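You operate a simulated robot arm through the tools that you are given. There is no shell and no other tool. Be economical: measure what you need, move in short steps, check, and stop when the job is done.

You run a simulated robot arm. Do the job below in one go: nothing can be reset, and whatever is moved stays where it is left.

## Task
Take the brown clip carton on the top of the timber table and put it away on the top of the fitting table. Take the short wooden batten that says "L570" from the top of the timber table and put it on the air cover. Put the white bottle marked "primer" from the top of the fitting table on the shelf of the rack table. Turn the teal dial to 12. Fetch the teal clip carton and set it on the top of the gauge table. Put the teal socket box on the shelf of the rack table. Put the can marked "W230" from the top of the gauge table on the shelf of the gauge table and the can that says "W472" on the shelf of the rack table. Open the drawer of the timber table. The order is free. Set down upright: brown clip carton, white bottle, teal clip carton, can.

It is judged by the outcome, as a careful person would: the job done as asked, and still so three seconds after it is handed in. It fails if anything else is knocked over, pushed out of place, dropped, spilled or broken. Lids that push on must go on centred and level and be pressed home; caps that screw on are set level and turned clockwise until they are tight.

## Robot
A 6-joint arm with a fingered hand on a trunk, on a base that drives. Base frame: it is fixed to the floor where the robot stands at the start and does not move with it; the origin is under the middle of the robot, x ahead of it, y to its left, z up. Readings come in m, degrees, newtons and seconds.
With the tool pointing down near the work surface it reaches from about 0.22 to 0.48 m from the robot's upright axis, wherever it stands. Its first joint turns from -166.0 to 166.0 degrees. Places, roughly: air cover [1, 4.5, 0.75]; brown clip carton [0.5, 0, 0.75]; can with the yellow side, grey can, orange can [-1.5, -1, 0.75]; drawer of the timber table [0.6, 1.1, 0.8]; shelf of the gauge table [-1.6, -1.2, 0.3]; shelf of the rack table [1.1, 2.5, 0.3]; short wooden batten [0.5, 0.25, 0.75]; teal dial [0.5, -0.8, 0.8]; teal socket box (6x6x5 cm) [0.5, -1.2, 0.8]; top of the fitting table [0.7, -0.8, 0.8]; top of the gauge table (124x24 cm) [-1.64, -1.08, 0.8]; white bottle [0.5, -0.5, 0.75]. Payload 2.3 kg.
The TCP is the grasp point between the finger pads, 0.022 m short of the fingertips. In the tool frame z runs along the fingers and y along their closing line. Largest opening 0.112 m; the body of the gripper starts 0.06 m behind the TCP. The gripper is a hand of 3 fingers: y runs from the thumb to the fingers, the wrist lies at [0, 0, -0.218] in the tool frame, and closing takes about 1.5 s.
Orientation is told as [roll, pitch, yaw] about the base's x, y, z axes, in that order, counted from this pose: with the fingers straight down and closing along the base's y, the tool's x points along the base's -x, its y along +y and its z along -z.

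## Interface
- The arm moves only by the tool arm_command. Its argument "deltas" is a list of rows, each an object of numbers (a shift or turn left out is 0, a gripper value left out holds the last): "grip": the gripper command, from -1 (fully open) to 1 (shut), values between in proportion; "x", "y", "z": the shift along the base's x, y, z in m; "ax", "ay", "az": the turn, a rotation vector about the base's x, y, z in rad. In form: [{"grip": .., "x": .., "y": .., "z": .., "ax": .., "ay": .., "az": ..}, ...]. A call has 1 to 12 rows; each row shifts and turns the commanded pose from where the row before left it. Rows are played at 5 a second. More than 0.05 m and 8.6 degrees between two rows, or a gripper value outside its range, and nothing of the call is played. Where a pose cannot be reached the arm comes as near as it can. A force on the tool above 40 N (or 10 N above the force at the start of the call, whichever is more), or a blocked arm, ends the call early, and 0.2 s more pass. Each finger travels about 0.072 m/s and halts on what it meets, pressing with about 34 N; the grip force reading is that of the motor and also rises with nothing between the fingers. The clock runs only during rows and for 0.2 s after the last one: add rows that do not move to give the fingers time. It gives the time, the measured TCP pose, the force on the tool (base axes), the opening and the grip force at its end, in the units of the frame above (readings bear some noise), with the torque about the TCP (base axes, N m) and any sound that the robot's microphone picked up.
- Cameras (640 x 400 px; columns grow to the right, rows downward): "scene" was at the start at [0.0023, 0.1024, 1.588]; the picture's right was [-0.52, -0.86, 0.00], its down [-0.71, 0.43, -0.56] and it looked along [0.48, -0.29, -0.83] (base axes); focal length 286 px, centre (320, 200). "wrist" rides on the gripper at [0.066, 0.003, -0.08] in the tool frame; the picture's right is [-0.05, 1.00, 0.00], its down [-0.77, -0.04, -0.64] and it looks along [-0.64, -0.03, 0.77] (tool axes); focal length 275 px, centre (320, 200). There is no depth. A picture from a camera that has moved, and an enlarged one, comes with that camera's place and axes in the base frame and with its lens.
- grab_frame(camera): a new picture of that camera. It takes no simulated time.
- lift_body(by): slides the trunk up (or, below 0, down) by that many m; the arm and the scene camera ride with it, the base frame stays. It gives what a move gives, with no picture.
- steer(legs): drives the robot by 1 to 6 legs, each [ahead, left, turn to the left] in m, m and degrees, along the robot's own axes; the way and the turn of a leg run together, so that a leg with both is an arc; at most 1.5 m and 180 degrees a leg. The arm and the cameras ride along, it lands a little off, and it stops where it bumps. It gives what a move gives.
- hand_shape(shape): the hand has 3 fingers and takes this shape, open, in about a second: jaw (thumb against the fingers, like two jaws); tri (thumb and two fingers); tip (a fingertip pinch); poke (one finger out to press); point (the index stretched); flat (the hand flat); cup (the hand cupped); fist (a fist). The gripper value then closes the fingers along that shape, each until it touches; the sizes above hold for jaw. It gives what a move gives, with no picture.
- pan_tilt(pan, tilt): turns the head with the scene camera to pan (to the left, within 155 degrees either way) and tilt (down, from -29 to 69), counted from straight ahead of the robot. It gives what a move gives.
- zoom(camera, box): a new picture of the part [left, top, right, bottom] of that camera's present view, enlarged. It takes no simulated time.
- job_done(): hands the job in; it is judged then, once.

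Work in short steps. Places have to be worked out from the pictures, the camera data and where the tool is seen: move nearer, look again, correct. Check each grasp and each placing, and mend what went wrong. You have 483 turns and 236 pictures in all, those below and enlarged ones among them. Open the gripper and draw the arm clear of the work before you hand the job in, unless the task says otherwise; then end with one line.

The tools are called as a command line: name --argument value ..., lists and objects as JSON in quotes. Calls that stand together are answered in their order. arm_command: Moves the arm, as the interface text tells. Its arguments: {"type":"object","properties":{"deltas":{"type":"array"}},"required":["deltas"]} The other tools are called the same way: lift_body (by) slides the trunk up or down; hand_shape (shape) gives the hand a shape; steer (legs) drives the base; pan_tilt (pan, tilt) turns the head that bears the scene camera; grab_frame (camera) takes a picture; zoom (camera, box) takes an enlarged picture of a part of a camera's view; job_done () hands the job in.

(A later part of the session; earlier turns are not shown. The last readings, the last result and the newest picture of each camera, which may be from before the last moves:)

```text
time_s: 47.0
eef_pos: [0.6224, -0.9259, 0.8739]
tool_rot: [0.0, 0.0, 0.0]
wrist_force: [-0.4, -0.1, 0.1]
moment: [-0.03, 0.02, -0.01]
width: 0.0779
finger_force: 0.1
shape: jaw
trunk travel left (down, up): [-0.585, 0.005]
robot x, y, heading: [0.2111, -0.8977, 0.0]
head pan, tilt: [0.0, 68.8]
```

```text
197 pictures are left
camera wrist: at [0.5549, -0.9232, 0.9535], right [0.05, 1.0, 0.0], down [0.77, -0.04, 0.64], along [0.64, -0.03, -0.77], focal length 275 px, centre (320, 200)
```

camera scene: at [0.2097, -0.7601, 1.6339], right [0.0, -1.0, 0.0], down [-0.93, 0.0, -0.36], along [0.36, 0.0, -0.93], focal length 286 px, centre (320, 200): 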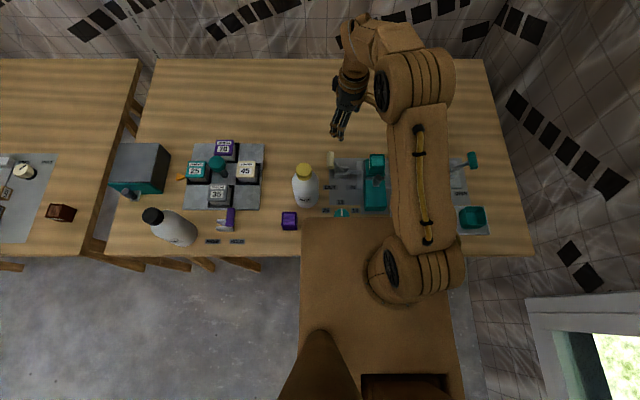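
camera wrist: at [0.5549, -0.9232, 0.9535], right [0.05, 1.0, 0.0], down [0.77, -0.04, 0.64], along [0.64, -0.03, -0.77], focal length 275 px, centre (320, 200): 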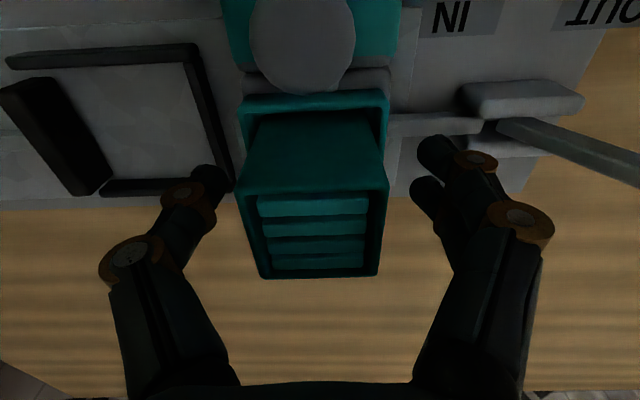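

The fingers straddle the carton evenly. Closing.

arm_command --deltas '[{"grip": 0.0}, {"grip": 0.2}, {"grip": 0.4}, {"grip": 0.6}, {}, {}]'

grab_frame --camera "wrist"

```text
time_s: 48.4
eef_pos: [0.6201, -0.9259, 0.8748]
tool_rot: [-0.1, -0.3, 0.0]
wrist_force: [1.7, 3.8, 29.5]
moment: [0.33, -0.07, -0.09]
width: 0.0403
finger_force: 34.0
shape: jaw
trunk travel left (down, up): [-0.585, 0.005]
robot x, y, heading: [0.2128, -0.8993, -0.1]
head pan, tilt: [0.0, 68.8]
```

```text
196 pictures are left
camera wrist: at [0.5532, -0.9226, 0.9552], right [0.05, 1.0, 0.0], down [0.77, -0.04, 0.64], along [0.64, -0.03, -0.77], focal length 275 px, centre (320, 200)
```

wrist: 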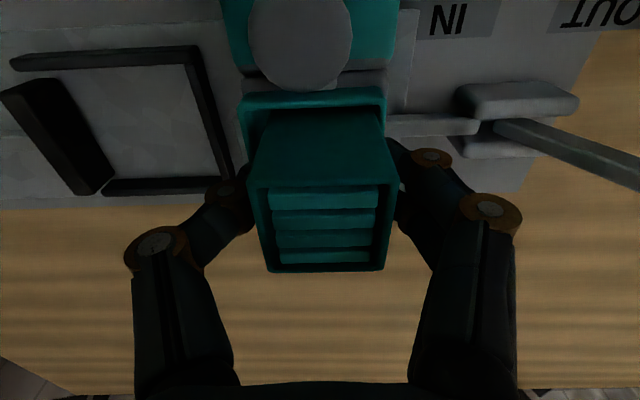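

The 29 N upward force suggests the curling fingertips press on the tray rim. I'll open, rise 12 mm and regrip.

arm_command --deltas '[{"grip": 0.1}, {"z": 0.012}, {}, {"grip": 0.3}, {"grip": 0.6}, {}]'

```text
time_s: 49.8
eef_pos: [0.6233, -0.9257, 0.8851]
tool_rot: [0.0, -0.1, 0.0]
wrist_force: [-0.5, 0.7, -0.7]
moment: [0.0, 0.0, 0.02]
width: 0.0354
finger_force: 34.5
shape: jaw
trunk travel left (down, up): [-0.585, 0.005]
robot x, y, heading: [0.2096, -0.8996, 0.1]
head pan, tilt: [0.0, 68.8]
```

Clean grip now, with width 0.035 and no side load. I'll lift slowly and watch the force for any latch.

arm_command --deltas '[{"z": 0.01}, {"z": 0.01}, {"z": 0.01}, {}]'

grab_frame --camera "wrist"

```text
time_s: 50.8
eef_pos: [0.6233, -0.9249, 0.9157]
tool_rot: [-0.1, 0.0, 0.0]
wrist_force: [0.5, -0.6, -1.1]
moment: [-0.01, 0.01, 0.03]
width: 0.0355
finger_force: 33.7
shape: jaw
trunk travel left (down, up): [-0.585, 0.005]
robot x, y, heading: [0.2057, -0.9022, 0.1]
head pan, tilt: [0.0, 68.8]
```

```text
195 pictures are left
camera wrist: at [0.5557, -0.9223, 0.9964], right [0.05, 1.0, 0.0], down [0.77, -0.04, 0.64], along [0.64, -0.03, -0.77], focal length 275 px, centre (320, 200)
```

wrist: 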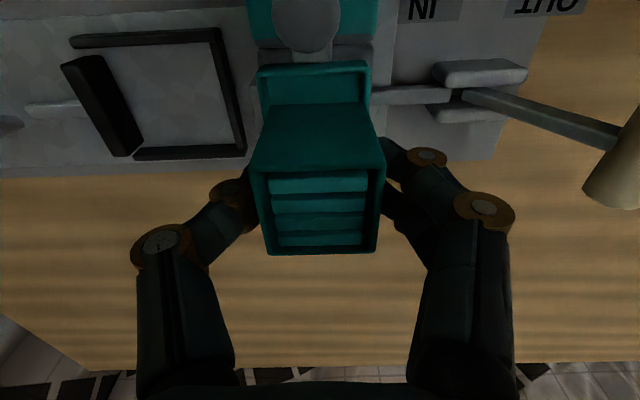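

The carton comes out freely. I'll lift it high, pull back from the table, and look toward the gauge table.

arm_command --deltas '[{"z": 0.045}, {"z": 0.045}, {"z": 0.045}, {"x": -0.045}, {"x": -0.045}, {"x": -0.045}, {}]'

steer --legs '[[-0.5, 0, 0]]'

pan_tilt --pan -150 --tilt 30

grab_frame --camera "scene"

```text
time_s: 52.4
eef_pos: [0.4905, -0.9271, 1.0494]
tool_rot: [0.0, 0.0, 0.0]
wrist_force: [0.8, 0.4, -1.1]
moment: [-0.03, 0.01, -0.01]
width: 0.0352
finger_force: 33.5
shape: jaw
trunk travel left (down, up): [-0.585, 0.005]
robot x, y, heading: [0.2105, -0.897, 0.1]
head pan, tilt: [0.0, 68.8]
```

```text
time_s: 55.3
eef_pos: [-0.0084, -0.9277, 1.0506]
tool_rot: [0.0, -0.1, -0.1]
wrist_force: [-1.5, -0.1, -0.8]
moment: [0.0, 0.0, 0.02]
width: 0.0354
finger_force: 33.8
shape: jaw
trunk travel left (down, up): [-0.585, 0.005]
robot x, y, heading: [-0.2863, -0.9029, -0.1]
head pan, tilt: [0.0, 68.8]
```

```text
time_s: 57.7
eef_pos: [-0.0067, -0.9274, 1.0508]
tool_rot: [0.0, 0.0, 0.1]
wrist_force: [-0.5, 0.5, -0.7]
moment: [0.02, 0.01, 0.01]
width: 0.0352
finger_force: 33.8
shape: jaw
trunk travel left (down, up): [-0.585, 0.005]
robot x, y, heading: [-0.2853, -0.9012, 0.3]
head pan, tilt: [-150.0, 30.0]
```

```text
194 pictures are left
camera scene: at [-0.4216, -0.8053, 1.6853], right [-0.5, 0.87, 0.0], down [0.43, 0.25, -0.87], along [-0.75, -0.43, -0.5], focal length 286 px, centre (320, 200)
```

scene: 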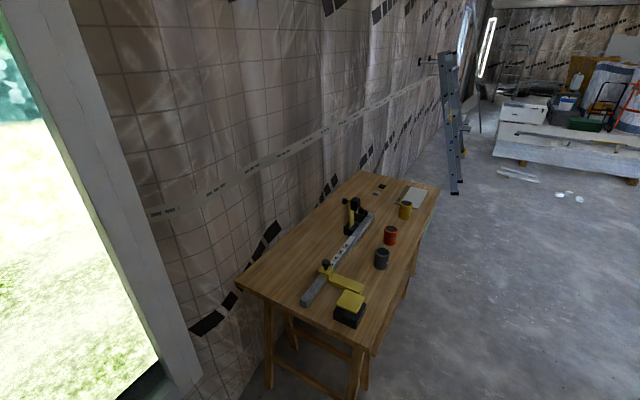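

The gauge table spans x -2.28 to -0.98 with its front edge at y≈-0.95. The cans are near x -1.37, -1.56 and -1.81, and there is a free spot near (-1.21, -1.04). I'll drive there facing the table.

steer --legs '[[0, 0.4, 0], [-1.1, 0, 0], [0, 0, -90]]'

pan_tilt --pan 0 --tilt 45

grab_frame --camera "scene"

```text
time_s: 69.1
eef_pos: [-1.3833, -0.7738, 1.0504]
tool_rot: [0.0, 0.0, -90.3]
wrist_force: [-0.2, -0.6, -0.4]
moment: [0.03, -0.01, 0.0]
width: 0.0354
finger_force: 33.7
shape: jaw
trunk travel left (down, up): [-0.585, 0.005]
robot x, y, heading: [-1.3563, -0.4966, -90.1]
head pan, tilt: [-150.0, 30.0]
```

```text
time_s: 71.5
eef_pos: [-1.3836, -0.7743, 1.0497]
tool_rot: [-0.1, 0.0, -90.4]
wrist_force: [0.2, -0.9, 0.0]
moment: [-0.02, -0.02, -0.03]
width: 0.0354
finger_force: 33.5
shape: jaw
trunk travel left (down, up): [-0.585, 0.005]
robot x, y, heading: [-1.3581, -0.4973, -90.0]
head pan, tilt: [0.0, 45.0]
```

```text
193 pictures are left
camera scene: at [-1.213, -0.5206, 1.6627], right [-1.0, 0.01, 0.0], down [0.0, 0.71, -0.71], along [0.0, -0.71, -0.71], focal length 286 px, centre (320, 200)
```

scene: 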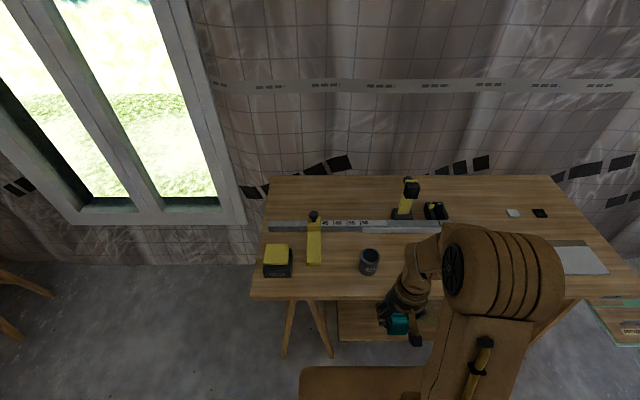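

I'll read the can labels and check the free spot between the black box and the grey can.

zoom --camera "scene" --box '[250, 200, 410, 300]'

```text
4.00 times, centred on (330, 250) of scene
camera zoom: at [-1.213, -0.5206, 1.6627], right [-1.0, 0.01, 0.0], down [0.0, 0.71, -0.71], along [0.0, -0.71, -0.71], focal length 1144 px, centre (280, 0)
```

zoom: 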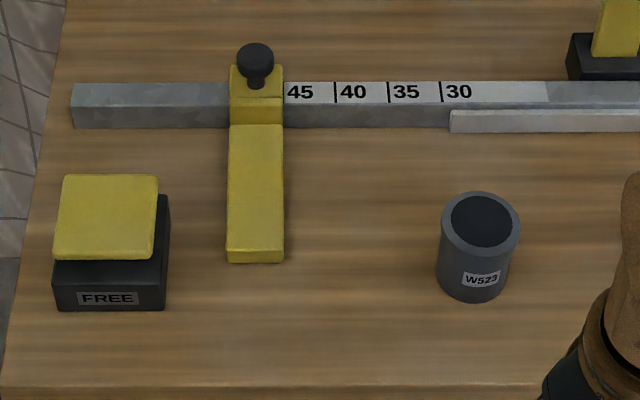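

The grey can is W523, which stays. I'll drive 0.15 m ahead and bring the carton over (-1.26, -1.00), clear of the can, the yellow arm and the box.

steer --legs '[[0.15, 0, 0]]'

arm_command --deltas '[{"x": 0.04, "y": -0.02}, {"x": 0.04, "y": -0.02}, {"x": 0.03, "y": -0.03}, {"x": 0.012, "y": -0.005}, {}]'

grab_frame --camera "wrist"

grab_frame --camera "scene"

```text
time_s: 72.8
eef_pos: [-1.3852, -0.9233, 1.0498]
tool_rot: [0.0, 0.1, -90.3]
wrist_force: [0.9, 0.0, -0.5]
moment: [0.05, -0.05, 0.01]
width: 0.0354
finger_force: 34.3
shape: jaw
trunk travel left (down, up): [-0.585, 0.005]
robot x, y, heading: [-1.3565, -0.6458, -90.3]
head pan, tilt: [0.0, 45.0]
```

```text
time_s: 74.0
eef_pos: [-1.2631, -0.9966, 1.0486]
tool_rot: [0.1, -0.1, -90.4]
wrist_force: [0.1, -0.5, -1.4]
moment: [0.01, -0.02, -0.01]
width: 0.0353
finger_force: 33.6
shape: jaw
trunk travel left (down, up): [-0.585, 0.005]
robot x, y, heading: [-1.3561, -0.6421, -90.2]
head pan, tilt: [0.0, 45.0]
```

```text
191 pictures are left
camera wrist: at [-1.2591, -0.9299, 1.1297], right [1.0, -0.05, 0.0], down [-0.04, -0.77, 0.64], along [-0.03, -0.64, -0.77], focal length 275 px, centre (320, 200)
```

wrist: 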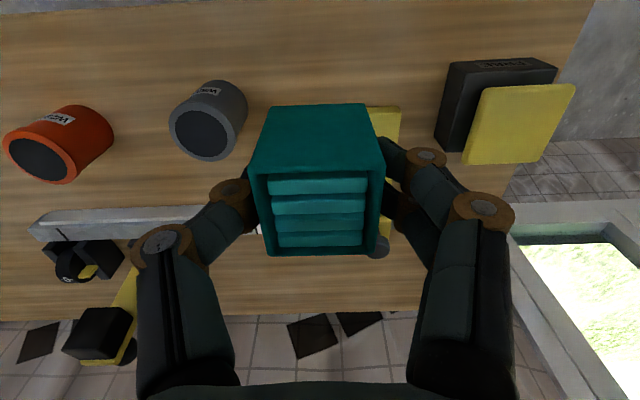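

```text
190 pictures are left
camera scene: at [-1.2136, -0.6689, 1.6627], right [-1.0, 0.01, 0.0], down [0.0, 0.71, -0.71], along [0.0, -0.71, -0.71], focal length 286 px, centre (320, 200)
```

scene: 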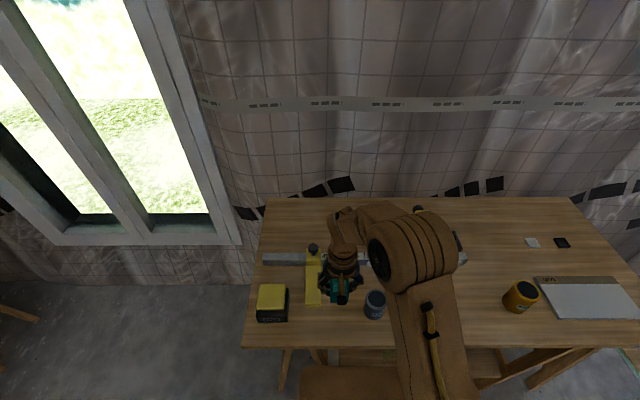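

The spot beneath is clear. I'll lower to just above the expected contact, then creep down.

arm_command --deltas '[{"z": -0.045, "x": -0.001}, {"z": -0.045}, {"z": -0.045}, {"z": -0.03}, {"z": -0.005}, {}]'

arm_command --deltas '[{"z": -0.004}, {"z": -0.004}, {"z": -0.004}, {"z": -0.004}, {"z": -0.004}, {"z": -0.004}]'

grab_frame --camera "wrist"

```text
time_s: 75.5
eef_pos: [-1.2639, -0.9986, 0.88]
tool_rot: [0.0, -0.1, -90.4]
wrist_force: [0.8, 0.1, -0.2]
moment: [0.01, -0.02, 0.01]
width: 0.0352
finger_force: 34.5
shape: jaw
trunk travel left (down, up): [-0.585, 0.005]
robot x, y, heading: [-1.3576, -0.6466, -90.3]
head pan, tilt: [0.0, 45.0]
```

```text
time_s: 76.8
eef_pos: [-1.2647, -0.9973, 0.8566]
tool_rot: [0.0, 0.0, -90.3]
wrist_force: [0.3, -0.5, 0.2]
moment: [-0.01, 0.01, 0.0]
width: 0.035
finger_force: 34.1
shape: jaw
trunk travel left (down, up): [-0.585, 0.005]
robot x, y, heading: [-1.3575, -0.6427, -90.1]
head pan, tilt: [0.0, 45.0]
```

```text
189 pictures are left
camera wrist: at [-1.2618, -0.9317, 0.9368], right [1.0, -0.05, 0.0], down [-0.04, -0.77, 0.64], along [-0.03, -0.64, -0.77], focal length 275 px, centre (320, 200)
```

wrist: 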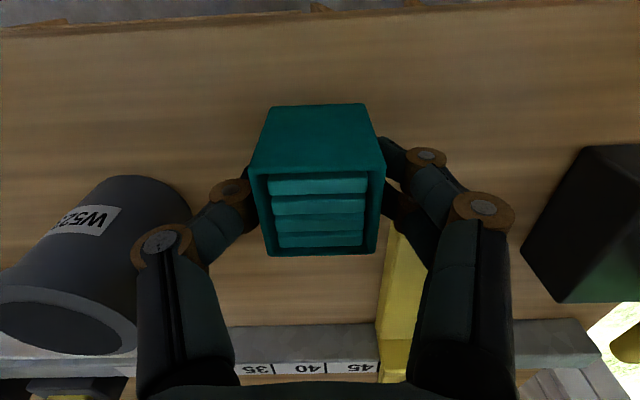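

No contact yet; continuing down slowly.

arm_command --deltas '[{"z": -0.003}, {"z": -0.003}, {"z": -0.003}, {"z": -0.003}, {"z": -0.003}, {"z": -0.003}]'

```text
time_s: 78.2
eef_pos: [-1.2633, -0.9968, 0.8379]
tool_rot: [0.1, -0.1, -90.2]
wrist_force: [0.3, -0.1, 1.6]
moment: [0.0, -0.03, 0.06]
width: 0.0349
finger_force: 33.7
shape: jaw
trunk travel left (down, up): [-0.585, 0.005]
robot x, y, heading: [-1.3573, -0.644, -90.6]
head pan, tilt: [0.0, 45.0]
```

arm_command --deltas '[{"z": -0.002}, {"z": -0.002}, {"z": -0.002}, {}]'

```text
time_s: 79.1
eef_pos: [-1.2633, -0.9967, 0.8347]
tool_rot: [0.2, -0.6, -90.3]
wrist_force: [-1.5, 2.3, 33.4]
moment: [0.0, 0.06, 0.01]
width: 0.0374
finger_force: 34.2
shape: jaw
trunk travel left (down, up): [-0.585, 0.005]
robot x, y, heading: [-1.3563, -0.6436, -90.0]
head pan, tilt: [0.0, 45.0]
stopped in row 4: the force on the tool passed its limit at 42 N (the readings are from after the stop); the commanded pose is now the measured one
```

The carton is on the table. I'll relieve the pressure slightly, open, and rise.

arm_command --deltas '[{"z": 0.002}, {"grip": 0.2}, {"grip": 0.0}, {"grip": -0.2}, {}, {"z": 0.03}, {"z": 0.045}, {"z": 0.045}, {"z": 0.045}, {}]'

grab_frame --camera "wrist"

```text
time_s: 81.3
eef_pos: [-1.2661, -0.999, 1.0003]
tool_rot: [0.0, -0.3, -90.3]
wrist_force: [-0.2, 0.2, -0.3]
moment: [0.0, 0.01, 0.04]
width: 0.0667
finger_force: 0.0
shape: jaw
trunk travel left (down, up): [-0.585, 0.005]
robot x, y, heading: [-1.3571, -0.6489, -90.4]
head pan, tilt: [0.0, 45.0]
```

```text
188 pictures are left
camera wrist: at [-1.2626, -0.9322, 1.081], right [1.0, -0.05, 0.0], down [-0.04, -0.77, 0.64], along [-0.03, -0.64, -0.77], focal length 275 px, centre (320, 200)
```

wrist: 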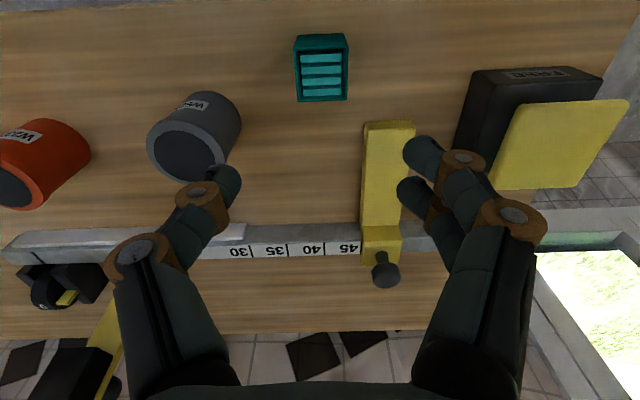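

The carton stands upright on the gauge table. Now I'll read the orange can's label and look at the yellow one.

zoom --camera "wrist" --box '[0, 90, 120, 220]'

pan_tilt --pan -35 --tilt 45

grab_frame --camera "scene"

```text
3.08 times, centred on (60, 155) of wrist
camera zoom: at [-1.2626, -0.9322, 1.081], right [1.0, -0.05, 0.0], down [-0.04, -0.77, 0.64], along [-0.03, -0.64, -0.77], focal length 847 px, centre (1120, 338)
```

zoom: 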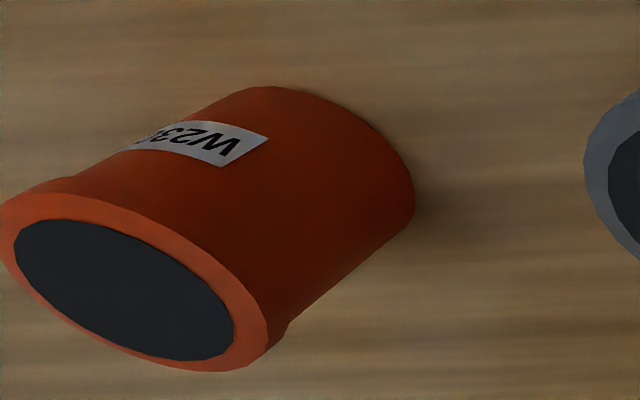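

```text
time_s: 82.3
eef_pos: [-1.267, -0.998, 1.0001]
tool_rot: [0.1, -0.3, -90.3]
wrist_force: [0.2, -0.7, -0.5]
moment: [-0.04, -0.03, 0.01]
width: 0.0668
finger_force: 0.0
shape: jaw
trunk travel left (down, up): [-0.585, 0.005]
robot x, y, heading: [-1.3596, -0.6437, -90.2]
head pan, tilt: [-35.0, 45.0]
```

```text
186 pictures are left
camera scene: at [-1.2601, -0.6538, 1.6627], right [-0.82, 0.58, 0.0], down [0.41, 0.58, -0.71], along [-0.41, -0.58, -0.71], focal length 286 px, centre (320, 200)
```

scene: 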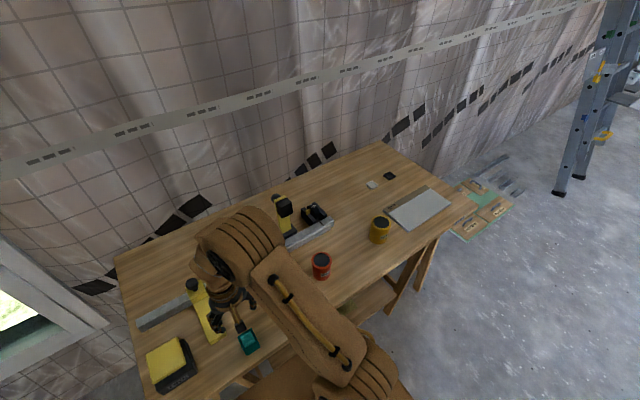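

The orange can reads W23_, so it is probably W230. I'll zoom on both cans from here.

zoom --camera "scene" --box '[300, 205, 410, 285]'

```text
5.00 times, centred on (355, 245) of scene
camera zoom: at [-1.2601, -0.6538, 1.6627], right [-0.82, 0.58, 0.0], down [0.41, 0.58, -0.71], along [-0.41, -0.58, -0.71], focal length 1430 px, centre (145, -25)
```

zoom: 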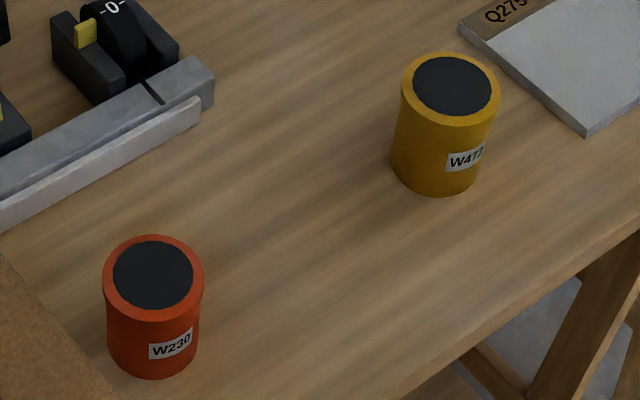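

Orange is W230 and yellow is W472. To see the shelf I'll back off, lower the trunk and look.

steer --legs '[[-0.5, 0, 0]]'

lift_body --by -0.4

pan_tilt --pan -12 --tilt 40

grab_frame --camera "scene"

```text
time_s: 85.2
eef_pos: [-1.2622, -0.4921, 1.0008]
tool_rot: [0.1, -0.3, -90.1]
wrist_force: [0.4, 0.3, 0.3]
moment: [0.0, -0.02, -0.01]
width: 0.0665
finger_force: 0.1
shape: jaw
trunk travel left (down, up): [-0.585, 0.005]
robot x, y, heading: [-1.3532, -0.1434, -89.9]
head pan, tilt: [-35.0, 45.0]
```

```text
time_s: 89.1
eef_pos: [-1.263, -0.4935, 0.6003]
tool_rot: [0.0, -0.3, -90.1]
wrist_force: [-0.6, 0.3, 0.6]
moment: [0.02, 0.0, 0.01]
width: 0.0667
finger_force: 0.0
shape: jaw
trunk travel left (down, up): [-0.185, 0.405]
robot x, y, heading: [-1.3559, -0.1368, -90.0]
head pan, tilt: [-35.0, 45.0]
```

```text
time_s: 90.0
eef_pos: [-1.2618, -0.4934, 0.5991]
tool_rot: [0.2, -0.3, -90.1]
wrist_force: [0.7, 0.2, 0.7]
moment: [-0.01, 0.03, 0.0]
width: 0.0666
finger_force: 0.0
shape: jaw
trunk travel left (down, up): [-0.185, 0.405]
robot x, y, heading: [-1.3582, -0.1389, -90.1]
head pan, tilt: [-12.0, 40.0]
```

```text
184 pictures are left
camera scene: at [-1.2295, -0.1649, 1.27], right [-0.98, 0.21, 0.0], down [0.14, 0.63, -0.77], along [-0.16, -0.75, -0.64], focal length 286 px, centre (320, 200)
```

scene: 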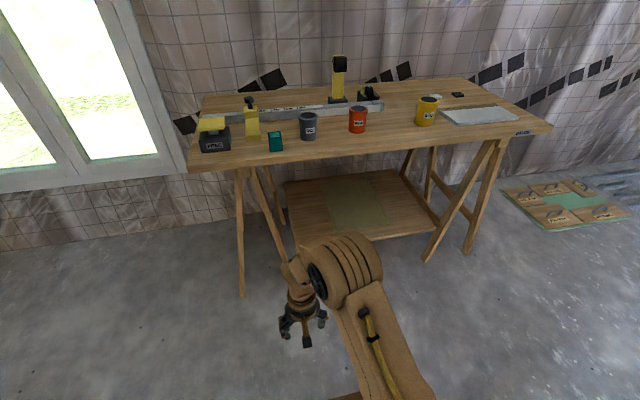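

The shelf lies fully under the table (x -1.3 to -1.95, front edge y≈-0.97). A hand tilted 45° forward can both grasp the can on top and set it upright on the shelf. I'll raise the trunk, line up with W230 and tilt the hand.

lift_body --by 0.4

steer --legs '[[0.25, -0.2, 0]]'

arm_command --deltas '[{"ax": -0.13, "x": -0.02, "z": 0.02, "grip": -1}, {"ax": -0.13, "x": -0.02}, {"ax": -0.13, "x": -0.02}, {"ax": -0.13, "x": -0.02}, {"ax": -0.13, "x": -0.01}, {"ax": -0.135}, {}]'

grab_frame --camera "wrist"

pan_tilt --pan 0 --tilt 50

grab_frame --camera "scene"

```text
time_s: 93.8
eef_pos: [-1.2623, -0.4932, 1.0006]
tool_rot: [0.2, -0.2, -90.1]
wrist_force: [0.4, -0.7, -0.8]
moment: [0.0, -0.03, 0.02]
width: 0.0668
finger_force: 0.0
shape: jaw
trunk travel left (down, up): [-0.585, 0.005]
robot x, y, heading: [-1.3524, -0.1398, -90.1]
head pan, tilt: [-12.0, 40.0]
```

```text
time_s: 95.9
eef_pos: [-1.4596, -0.7438, 1.0008]
tool_rot: [0.0, -0.2, -89.8]
wrist_force: [0.2, -0.2, 0.3]
moment: [-0.01, 0.0, -0.02]
width: 0.0668
finger_force: 0.1
shape: jaw
trunk travel left (down, up): [-0.585, 0.005]
robot x, y, heading: [-1.5527, -0.3911, -89.9]
head pan, tilt: [-12.0, 40.0]
```

```text
time_s: 97.5
eef_pos: [-1.5414, -0.7394, 1.0184]
tool_rot: [-8.2, -25.4, -89.6]
wrist_force: [0.5, 0.2, 0.6]
moment: [0.01, -0.01, -0.03]
width: 0.1119
finger_force: 0.1
shape: jaw
out of reach, approached as far as the arm can: row 3, 4, 5, 6
trunk travel left (down, up): [-0.585, 0.005]
robot x, y, heading: [-1.5533, -0.3908, -89.9]
head pan, tilt: [-12.0, 40.0]
```

```text
183 pictures are left
camera wrist: at [-1.5289, -0.6456, 1.0619], right [0.99, -0.09, -0.11], down [0.06, -0.42, 0.9], along [-0.13, -0.9, -0.42], focal length 275 px, centre (320, 200)
```

wrist: 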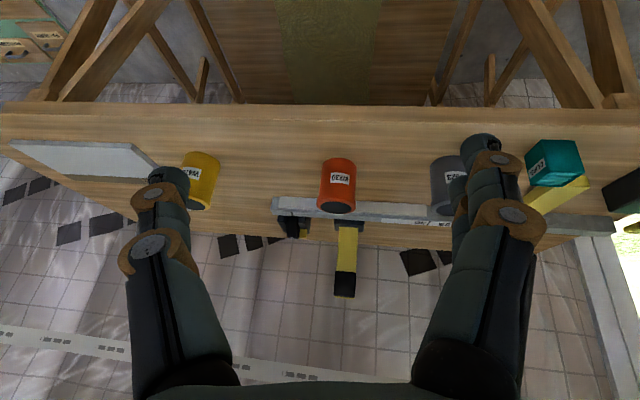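

```text
time_s: 98.3
eef_pos: [-1.5418, -0.7402, 1.0182]
tool_rot: [-8.1, -25.3, -89.5]
wrist_force: [0.2, -0.3, 0.6]
moment: [-0.01, 0.01, -0.01]
width: 0.1117
finger_force: 0.1
shape: jaw
trunk travel left (down, up): [-0.585, 0.005]
robot x, y, heading: [-1.5506, -0.3868, -89.6]
head pan, tilt: [0.0, 50.0]
```

```text
182 pictures are left
camera scene: at [-1.4102, -0.4089, 1.6559], right [-1.0, 0.0, 0.0], down [0.0, 0.77, -0.64], along [0.0, -0.64, -0.77], focal length 286 px, centre (320, 200)
```

scene: 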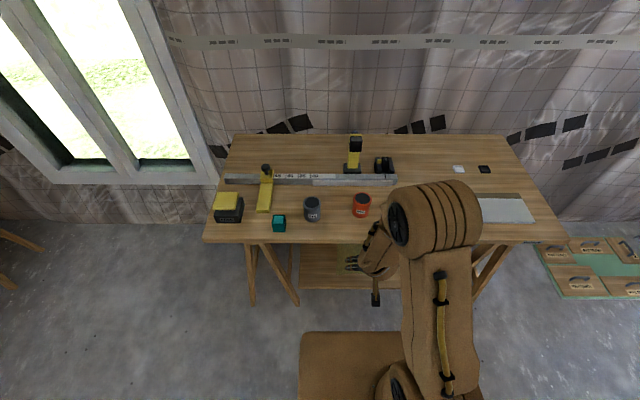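

The 45° tilt was out of reach that close to the axis. I'll extend forward and see whether the tilt comes.

arm_command --deltas '[{"y": -0.045}, {"y": -0.04, "z": -0.02}, {"y": -0.015, "z": -0.04}, {}, {}]'

```text
time_s: 99.5
eef_pos: [-1.5432, -0.8405, 0.9583]
tool_rot: [-8.1, -25.3, -89.4]
wrist_force: [0.1, 0.4, 0.8]
moment: [-0.03, 0.0, 0.03]
width: 0.1122
finger_force: 0.0
shape: jaw
trunk travel left (down, up): [-0.585, 0.005]
robot x, y, heading: [-1.552, -0.3871, -89.8]
head pan, tilt: [0.0, 50.0]
```

The tilt is 25° with an 8° skew of the closing line. I'll remove the skew and add the remaining tilt here.

arm_command --deltas '[{"ay": -0.13, "az": 0.046}, {"ax": -0.12}, {"ax": -0.12}, {"ax": -0.11}, {}]'

grab_frame --camera "wrist"

```text
time_s: 100.7
eef_pos: [-1.4744, -0.8843, 0.9902]
tool_rot: [-0.5, -45.1, -90.5]
wrist_force: [-0.6, 0.2, -0.6]
moment: [0.0, 0.0, 0.0]
width: 0.1119
finger_force: 0.1
shape: jaw
out of reach, approached as far as the arm can: row 1, 2, 3, 4
trunk travel left (down, up): [-0.585, 0.005]
robot x, y, heading: [-1.5531, -0.389, -89.6]
head pan, tilt: [0.0, 50.0]
```

```text
181 pictures are left
camera wrist: at [-1.4698, -0.7811, 0.9993], right [1.0, -0.05, 0.03], down [-0.03, -0.09, 1.0], along [-0.04, -0.99, -0.09], focal length 275 px, centre (320, 200)
```

wrist: 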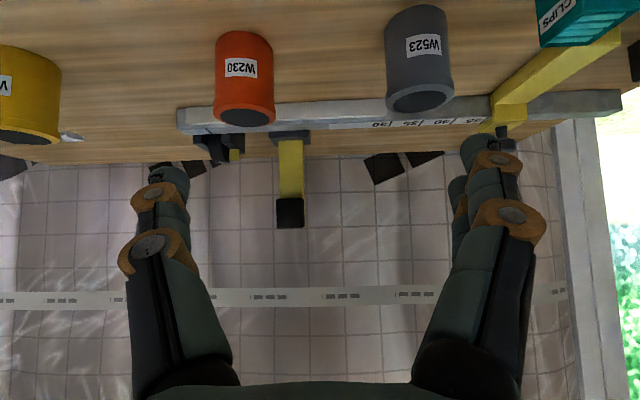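

The hand is now cleanly at 45°, about 0.50 m ahead of the axis. I'll check whether the arm can go lower in this attitude.

arm_command --deltas '[{"z": -0.04}, {"z": -0.04}, {"z": -0.03}, {}]'

```text
time_s: 101.7
eef_pos: [-1.4527, -0.8978, 0.8851]
tool_rot: [-0.1, -45.2, -90.4]
wrist_force: [1.1, 0.2, -0.1]
moment: [0.02, 0.02, 0.0]
width: 0.1116
finger_force: 0.2
shape: jaw
out of reach, approached as far as the arm can: row 1, 2
trunk travel left (down, up): [-0.585, 0.005]
robot x, y, heading: [-1.552, -0.3882, -89.3]
head pan, tilt: [0.0, 50.0]
```

The arm reaches z 0.885 there. W230 is at about (-1.557, -1.073), radius 0.03, top 0.876. I'll line up with the base sideways first, then half-way ahead, and check.

steer --legs '[[0, -0.104, 0], [0.08, 0, 0]]'

grab_frame --camera "wrist"

```text
time_s: 103.5
eef_pos: [-1.5578, -0.9778, 0.8864]
tool_rot: [0.1, -45.2, -90.6]
wrist_force: [-0.5, 0.0, -1.0]
moment: [-0.02, 0.0, 0.0]
width: 0.112
finger_force: 0.0
shape: jaw
trunk travel left (down, up): [-0.585, 0.005]
robot x, y, heading: [-1.6547, -0.4734, -90.1]
head pan, tilt: [0.0, 50.0]
```

```text
180 pictures are left
camera wrist: at [-1.5532, -0.8744, 0.8949], right [1.0, -0.04, 0.03], down [-0.04, -0.09, 1.0], along [-0.04, -0.99, -0.09], focal length 275 px, centre (320, 200)
```

wrist: 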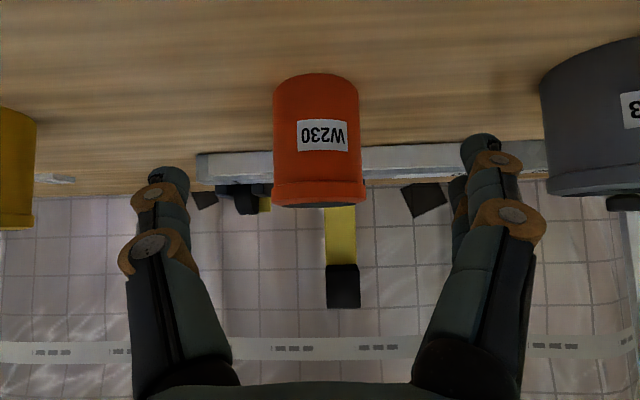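

The can is centred between the fingers at (-1.560, -1.065). Driving ahead 0.087 and lowering the trunk 0.036.

steer --legs '[[0.087, 0, 0]]'

lift_body --by -0.036

grab_frame --camera "wrist"

grab_frame --camera "scene"

```text
time_s: 104.6
eef_pos: [-1.5558, -1.0646, 0.885]
tool_rot: [0.0, -45.2, -90.5]
wrist_force: [0.1, -0.3, -0.5]
moment: [0.0, -0.01, 0.03]
width: 0.1119
finger_force: 0.0
shape: jaw
trunk travel left (down, up): [-0.585, 0.005]
robot x, y, heading: [-1.6556, -0.5579, -89.8]
head pan, tilt: [0.0, 50.0]
```

```text
time_s: 105.4
eef_pos: [-1.5561, -1.0645, 0.8496]
tool_rot: [0.0, -45.3, -90.5]
wrist_force: [-0.1, 0.3, -0.4]
moment: [-0.01, -0.04, 0.0]
width: 0.1118
finger_force: 0.1
shape: jaw
trunk travel left (down, up): [-0.549, 0.041]
robot x, y, heading: [-1.6571, -0.5546, -89.9]
head pan, tilt: [0.0, 50.0]
```

```text
179 pictures are left
camera wrist: at [-1.5526, -0.9604, 0.8592], right [1.0, -0.04, 0.03], down [-0.04, -0.09, 1.0], along [-0.04, -0.99, -0.09], focal length 275 px, centre (320, 200)
```

wrist: 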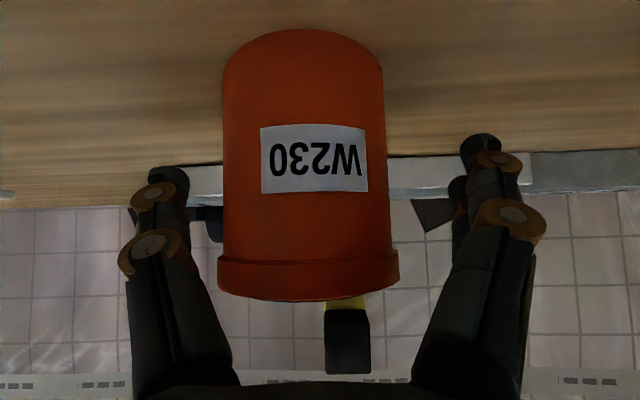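

```text
178 pictures are left
camera scene: at [-1.5134, -0.5753, 1.6198], right [-1.0, 0.0, 0.0], down [0.0, 0.77, -0.64], along [0.0, -0.64, -0.77], focal length 286 px, centre (320, 200)
```

scene: 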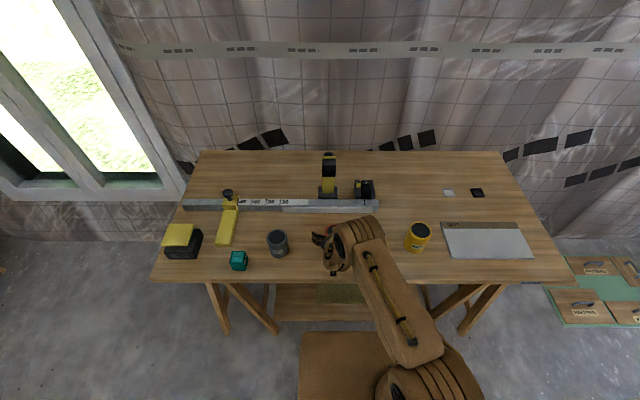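

The can is centred between the fingers. Closing.

arm_command --deltas '[{"grip": -0.5}, {"grip": -0.2}, {"grip": 0.1}, {"grip": 0.4}, {}, {}]'

grab_frame --camera "wrist"

```text
time_s: 106.8
eef_pos: [-1.5563, -1.0645, 0.8495]
tool_rot: [0.0, -45.3, -90.5]
wrist_force: [-1.2, -0.7, -0.7]
moment: [-0.01, -0.05, -0.03]
width: 0.0539
finger_force: 33.8
shape: jaw
trunk travel left (down, up): [-0.549, 0.041]
robot x, y, heading: [-1.6599, -0.5572, -89.8]
head pan, tilt: [0.0, 50.0]
```

```text
177 pictures are left
camera wrist: at [-1.5526, -0.9607, 0.8592], right [1.0, -0.04, 0.03], down [-0.04, -0.09, 1.0], along [-0.04, -0.99, -0.09], focal length 275 px, centre (320, 200)
```

wrist: 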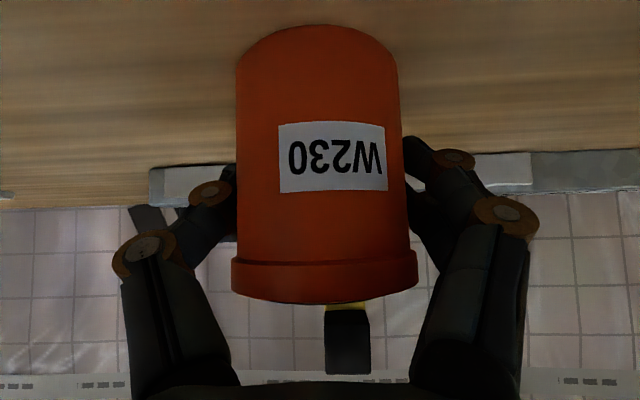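

Grasped, width 0.054. I'll lift with the trunk, back out, then lower to shelf level outside the table.

lift_body --by 0.038

steer --legs '[[-0.36, 0, 0]]'

lift_body --by -0.45

pan_tilt --pan 5 --tilt 45

grab_frame --camera "scene"

grab_frame --camera "wrist"

```text
time_s: 107.6
eef_pos: [-1.5555, -1.0646, 0.8869]
tool_rot: [0.1, -45.1, -90.5]
wrist_force: [0.1, -0.3, -2.3]
moment: [-0.02, -0.03, 0.01]
width: 0.0535
finger_force: 33.5
shape: jaw
trunk travel left (down, up): [-0.587, 0.003]
robot x, y, heading: [-1.6556, -0.5556, -90.0]
head pan, tilt: [0.0, 50.0]
```

```text
time_s: 109.9
eef_pos: [-1.5593, -0.7023, 0.8868]
tool_rot: [-0.1, -45.3, -90.6]
wrist_force: [0.4, 0.1, -2.8]
moment: [0.01, 0.01, -0.02]
width: 0.0531
finger_force: 33.8
shape: jaw
trunk travel left (down, up): [-0.587, 0.003]
robot x, y, heading: [-1.6564, -0.1944, -89.9]
head pan, tilt: [0.0, 50.0]
```

```text
refused: -0.45 is not a number from -0.4 to 0.4
```

```text
time_s: 110.6
eef_pos: [-1.5585, -0.7031, 0.887]
tool_rot: [0.0, -45.1, -90.6]
wrist_force: [0.0, 0.2, -2.6]
moment: [0.03, -0.01, 0.01]
width: 0.0536
finger_force: 34.4
shape: jaw
trunk travel left (down, up): [-0.587, 0.003]
robot x, y, heading: [-1.6591, -0.1922, -89.9]
head pan, tilt: [5.0, 45.0]
```

```text
176 pictures are left
camera scene: at [-1.5072, -0.2181, 1.6647], right [-1.0, -0.09, 0.0], down [-0.06, 0.7, -0.71], along [0.06, -0.7, -0.71], focal length 286 px, centre (320, 200)
```

scene: 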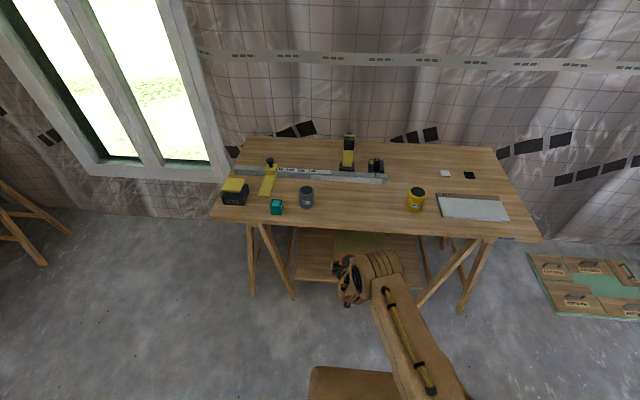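

```text
175 pictures are left
camera wrist: at [-1.5547, -0.5987, 0.8971], right [1.0, -0.04, 0.03], down [-0.04, -0.09, 1.0], along [-0.04, -0.99, -0.09], focal length 275 px, centre (320, 200)
```

wrist: 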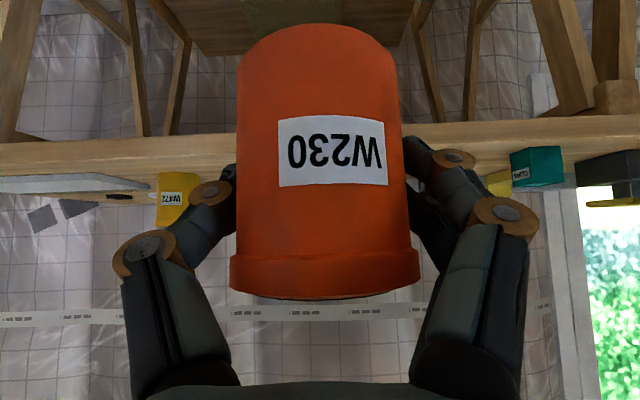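

Lifts are limited to 0.4 per call. Lowering 0.4 and looking at the shelf.

lift_body --by -0.4

grab_frame --camera "wrist"

grab_frame --camera "scene"

```text
time_s: 114.4
eef_pos: [-1.5587, -0.7013, 0.4879]
tool_rot: [-0.1, -45.2, -90.5]
wrist_force: [0.2, 0.2, -1.3]
moment: [0.0, 0.0, -0.01]
width: 0.0536
finger_force: 34.0
shape: jaw
trunk travel left (down, up): [-0.187, 0.403]
robot x, y, heading: [-1.6573, -0.1947, -90.0]
head pan, tilt: [5.0, 45.0]
```

```text
174 pictures are left
camera wrist: at [-1.5548, -0.5986, 0.4971], right [1.0, -0.04, 0.03], down [-0.04, -0.09, 1.0], along [-0.04, -0.99, -0.09], focal length 275 px, centre (320, 200)
```

wrist: 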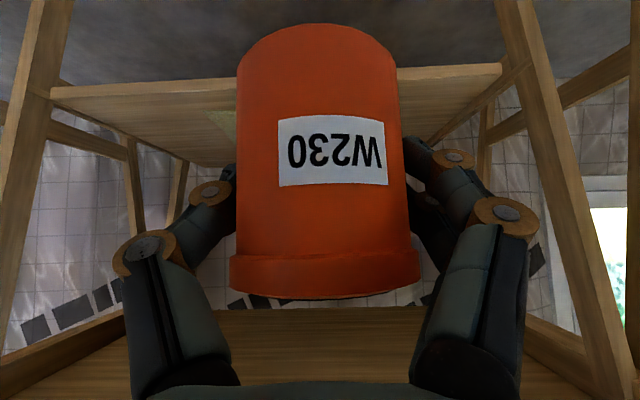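

```text
173 pictures are left
camera scene: at [-1.5072, -0.218, 1.2647], right [-1.0, -0.09, 0.0], down [-0.06, 0.7, -0.71], along [0.06, -0.7, -0.71], focal length 286 px, centre (320, 200)
```

scene: 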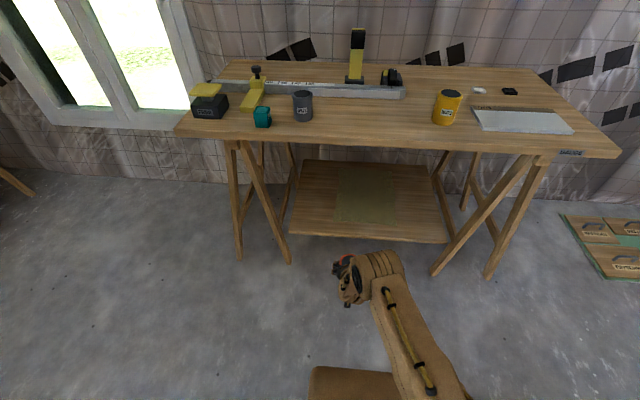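

The shelf top is at about z 0.31, front y -0.94, with a greenish mat around (-1.64, -1.22). I'll bring the can to z≈0.40 and drive it in under the table toward y≈-1.13.

lift_body --by -0.085

steer --legs '[[0, -0.05, 0], [0.25, 0, 0]]'

grab_frame --camera "wrist"

grab_frame --camera "scene"

```text
time_s: 115.6
eef_pos: [-1.5576, -0.7027, 0.4021]
tool_rot: [0.0, -45.2, -90.6]
wrist_force: [-0.5, 0.2, -2.4]
moment: [0.02, 0.03, -0.03]
width: 0.0535
finger_force: 34.0
shape: jaw
trunk travel left (down, up): [-0.102, 0.488]
robot x, y, heading: [-1.6532, -0.1988, -89.8]
head pan, tilt: [5.0, 45.0]
```

```text
time_s: 118.0
eef_pos: [-1.6086, -0.955, 0.4017]
tool_rot: [0.0, -45.2, -90.6]
wrist_force: [0.3, 0.3, -2.0]
moment: [-0.01, -0.02, 0.0]
width: 0.0534
finger_force: 34.4
shape: jaw
trunk travel left (down, up): [-0.102, 0.488]
robot x, y, heading: [-1.7075, -0.4497, -89.9]
head pan, tilt: [5.0, 45.0]
```

```text
172 pictures are left
camera wrist: at [-1.6049, -0.851, 0.4121], right [1.0, -0.04, 0.03], down [-0.04, -0.09, 1.0], along [-0.04, -0.99, -0.09], focal length 275 px, centre (320, 200)
```

wrist: 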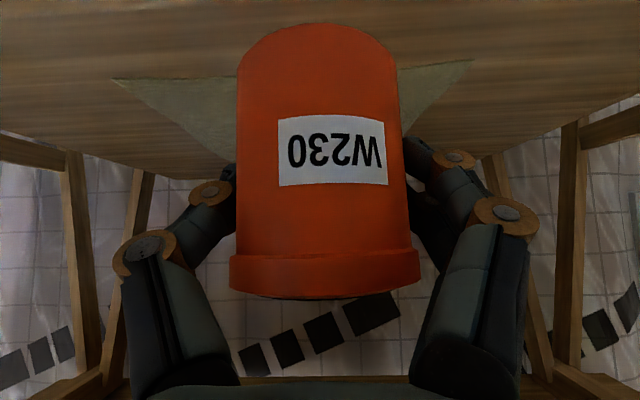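

```text
171 pictures are left
camera scene: at [-1.5576, -0.4703, 1.1797], right [-1.0, -0.09, 0.0], down [-0.06, 0.7, -0.71], along [0.06, -0.7, -0.71], focal length 286 px, centre (320, 200)
```

scene: 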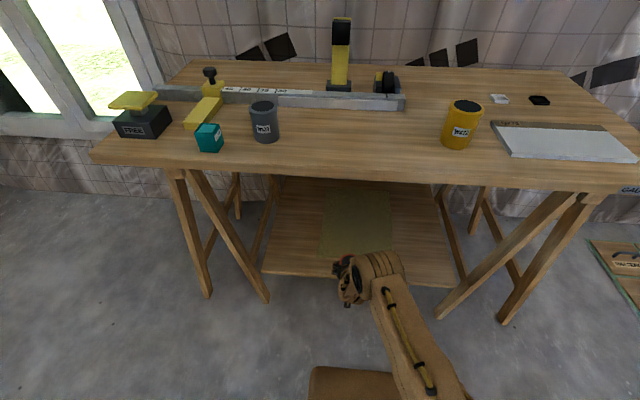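

Clear ahead. Driving in another 0.17.

steer --legs '[[0.17, 0, 0]]'

grab_frame --camera "wrist"

grab_frame --camera "scene"

```text
time_s: 119.5
eef_pos: [-1.6058, -1.1243, 0.402]
tool_rot: [0.1, -45.2, -90.4]
wrist_force: [0.8, 0.0, -2.9]
moment: [-0.04, 0.03, 0.03]
width: 0.0535
finger_force: 33.8
shape: jaw
trunk travel left (down, up): [-0.102, 0.488]
robot x, y, heading: [-1.7078, -0.6198, -89.6]
head pan, tilt: [5.0, 45.0]
```

```text
170 pictures are left
camera wrist: at [-1.6028, -1.0209, 0.412], right [1.0, -0.04, 0.03], down [-0.04, -0.09, 1.0], along [-0.04, -0.99, -0.09], focal length 275 px, centre (320, 200)
```

wrist: 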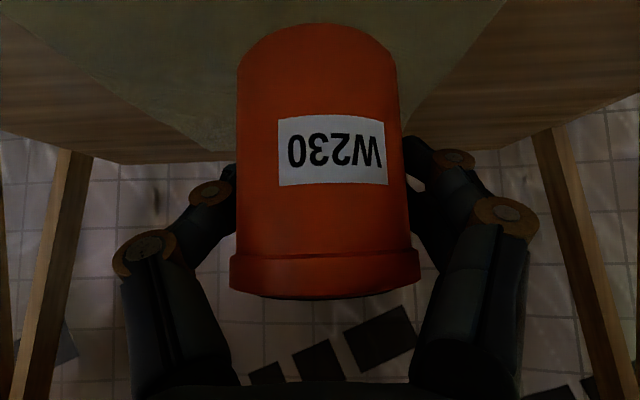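

```text
169 pictures are left
camera scene: at [-1.5569, -0.6401, 1.1797], right [-1.0, -0.09, 0.0], down [-0.07, 0.7, -0.71], along [0.07, -0.7, -0.71], focal length 286 px, centre (320, 200)
```

scene: 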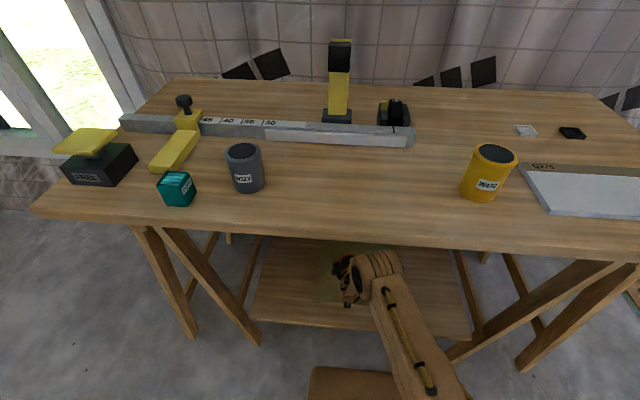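

I'm on the mat region with the drum clear of the table. Lowering with the arm in small steps until contact.

arm_command --deltas '[{"z": -0.01}, {"z": -0.01}, {"z": -0.005}, {"z": -0.004}, {"z": -0.004}, {"z": -0.004}, {"z": -0.004}, {"z": -0.004}, {"z": -0.004}, {"z": -0.004}]'

```text
time_s: 121.7
eef_pos: [-1.607, -1.1255, 0.3493]
tool_rot: [0.0, -45.3, -90.4]
wrist_force: [0.2, -0.6, -1.8]
moment: [0.02, 0.0, -0.02]
width: 0.0535
finger_force: 33.7
shape: jaw
trunk travel left (down, up): [-0.102, 0.488]
robot x, y, heading: [-1.7066, -0.6147, -89.8]
head pan, tilt: [5.0, 45.0]
```

arm_command --deltas '[{"z": -0.003}, {"z": -0.003}, {"z": -0.003}, {"z": -0.003}, {"z": -0.003}, {"z": -0.003}, {"z": -0.003}, {"z": -0.003}]'

grab_frame --camera "wrist"

```text
time_s: 123.5
eef_pos: [-1.6071, -1.1247, 0.3276]
tool_rot: [0.1, -45.6, -90.5]
wrist_force: [-4.6, -0.9, 19.0]
moment: [0.04, 0.19, 0.03]
width: 0.0376
finger_force: 34.1
shape: jaw
trunk travel left (down, up): [-0.102, 0.488]
robot x, y, heading: [-1.7074, -0.6206, -89.8]
head pan, tilt: [5.0, 45.0]
```

```text
168 pictures are left
camera wrist: at [-1.6029, -1.0212, 0.337], right [1.0, -0.04, 0.03], down [-0.04, -0.09, 1.0], along [-0.04, -1.0, -0.09], focal length 275 px, centre (320, 200)
```

wrist: 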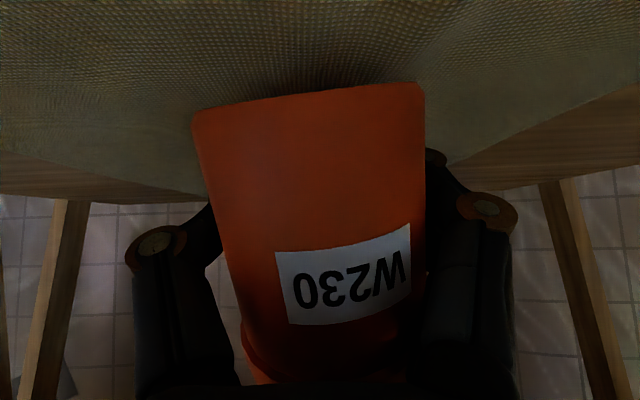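

The contact came without a clear force rise. The can slipped in the grip and leans about 10–15°, and the fingertips now touch the shelf. I'll relieve the pressure slightly and open slowly so it settles upright.

arm_command --deltas '[{"z": 0.004}, {"z": 0.003, "grip": 0.3}, {"grip": 0.25}, {"grip": 0.2}, {"grip": 0.15}, {}]'

grab_frame --camera "wrist"

```text
time_s: 124.8
eef_pos: [-1.6052, -1.1237, 0.333]
tool_rot: [0.0, -45.3, -90.3]
wrist_force: [0.3, -0.1, -0.5]
moment: [-0.02, -0.02, -0.01]
width: 0.0474
finger_force: 0.1
shape: jaw
trunk travel left (down, up): [-0.102, 0.488]
robot x, y, heading: [-1.7036, -0.6198, -89.8]
head pan, tilt: [5.0, 45.0]
```

```text
167 pictures are left
camera wrist: at [-1.6025, -1.0207, 0.3426], right [1.0, -0.04, 0.03], down [-0.04, -0.09, 1.0], along [-0.04, -1.0, -0.09], focal length 275 px, centre (320, 200)
```

wrist: 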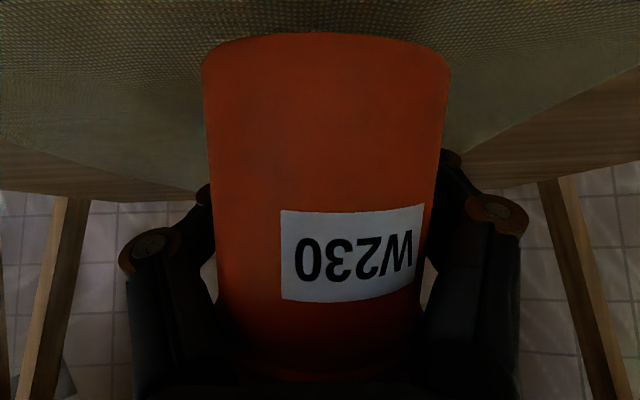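

It has settled more. Opening further, slowly.

arm_command --deltas '[{"grip": 0.05}, {"grip": -0.05}, {"grip": -0.15}, {"grip": -0.3}, {"grip": -0.5}, {}, {}]'

grab_frame --camera "wrist"

```text
time_s: 126.5
eef_pos: [-1.6058, -1.1244, 0.3323]
tool_rot: [0.0, -45.3, -90.4]
wrist_force: [0.3, 0.1, 0.0]
moment: [0.0, -0.01, 0.01]
width: 0.0839
finger_force: 0.0
shape: jaw
trunk travel left (down, up): [-0.102, 0.488]
robot x, y, heading: [-1.7028, -0.6189, -89.7]
head pan, tilt: [5.0, 45.0]
```

```text
166 pictures are left
camera wrist: at [-1.6026, -1.0207, 0.3426], right [1.0, -0.04, 0.03], down [-0.04, -0.09, 1.0], along [-0.04, -1.0, -0.09], focal length 275 px, centre (320, 200)
```

wrist: 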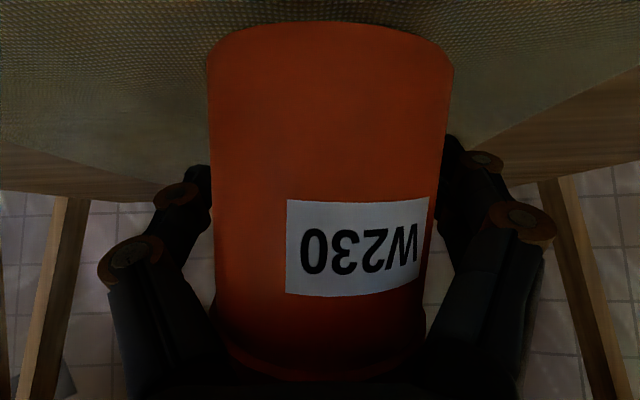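

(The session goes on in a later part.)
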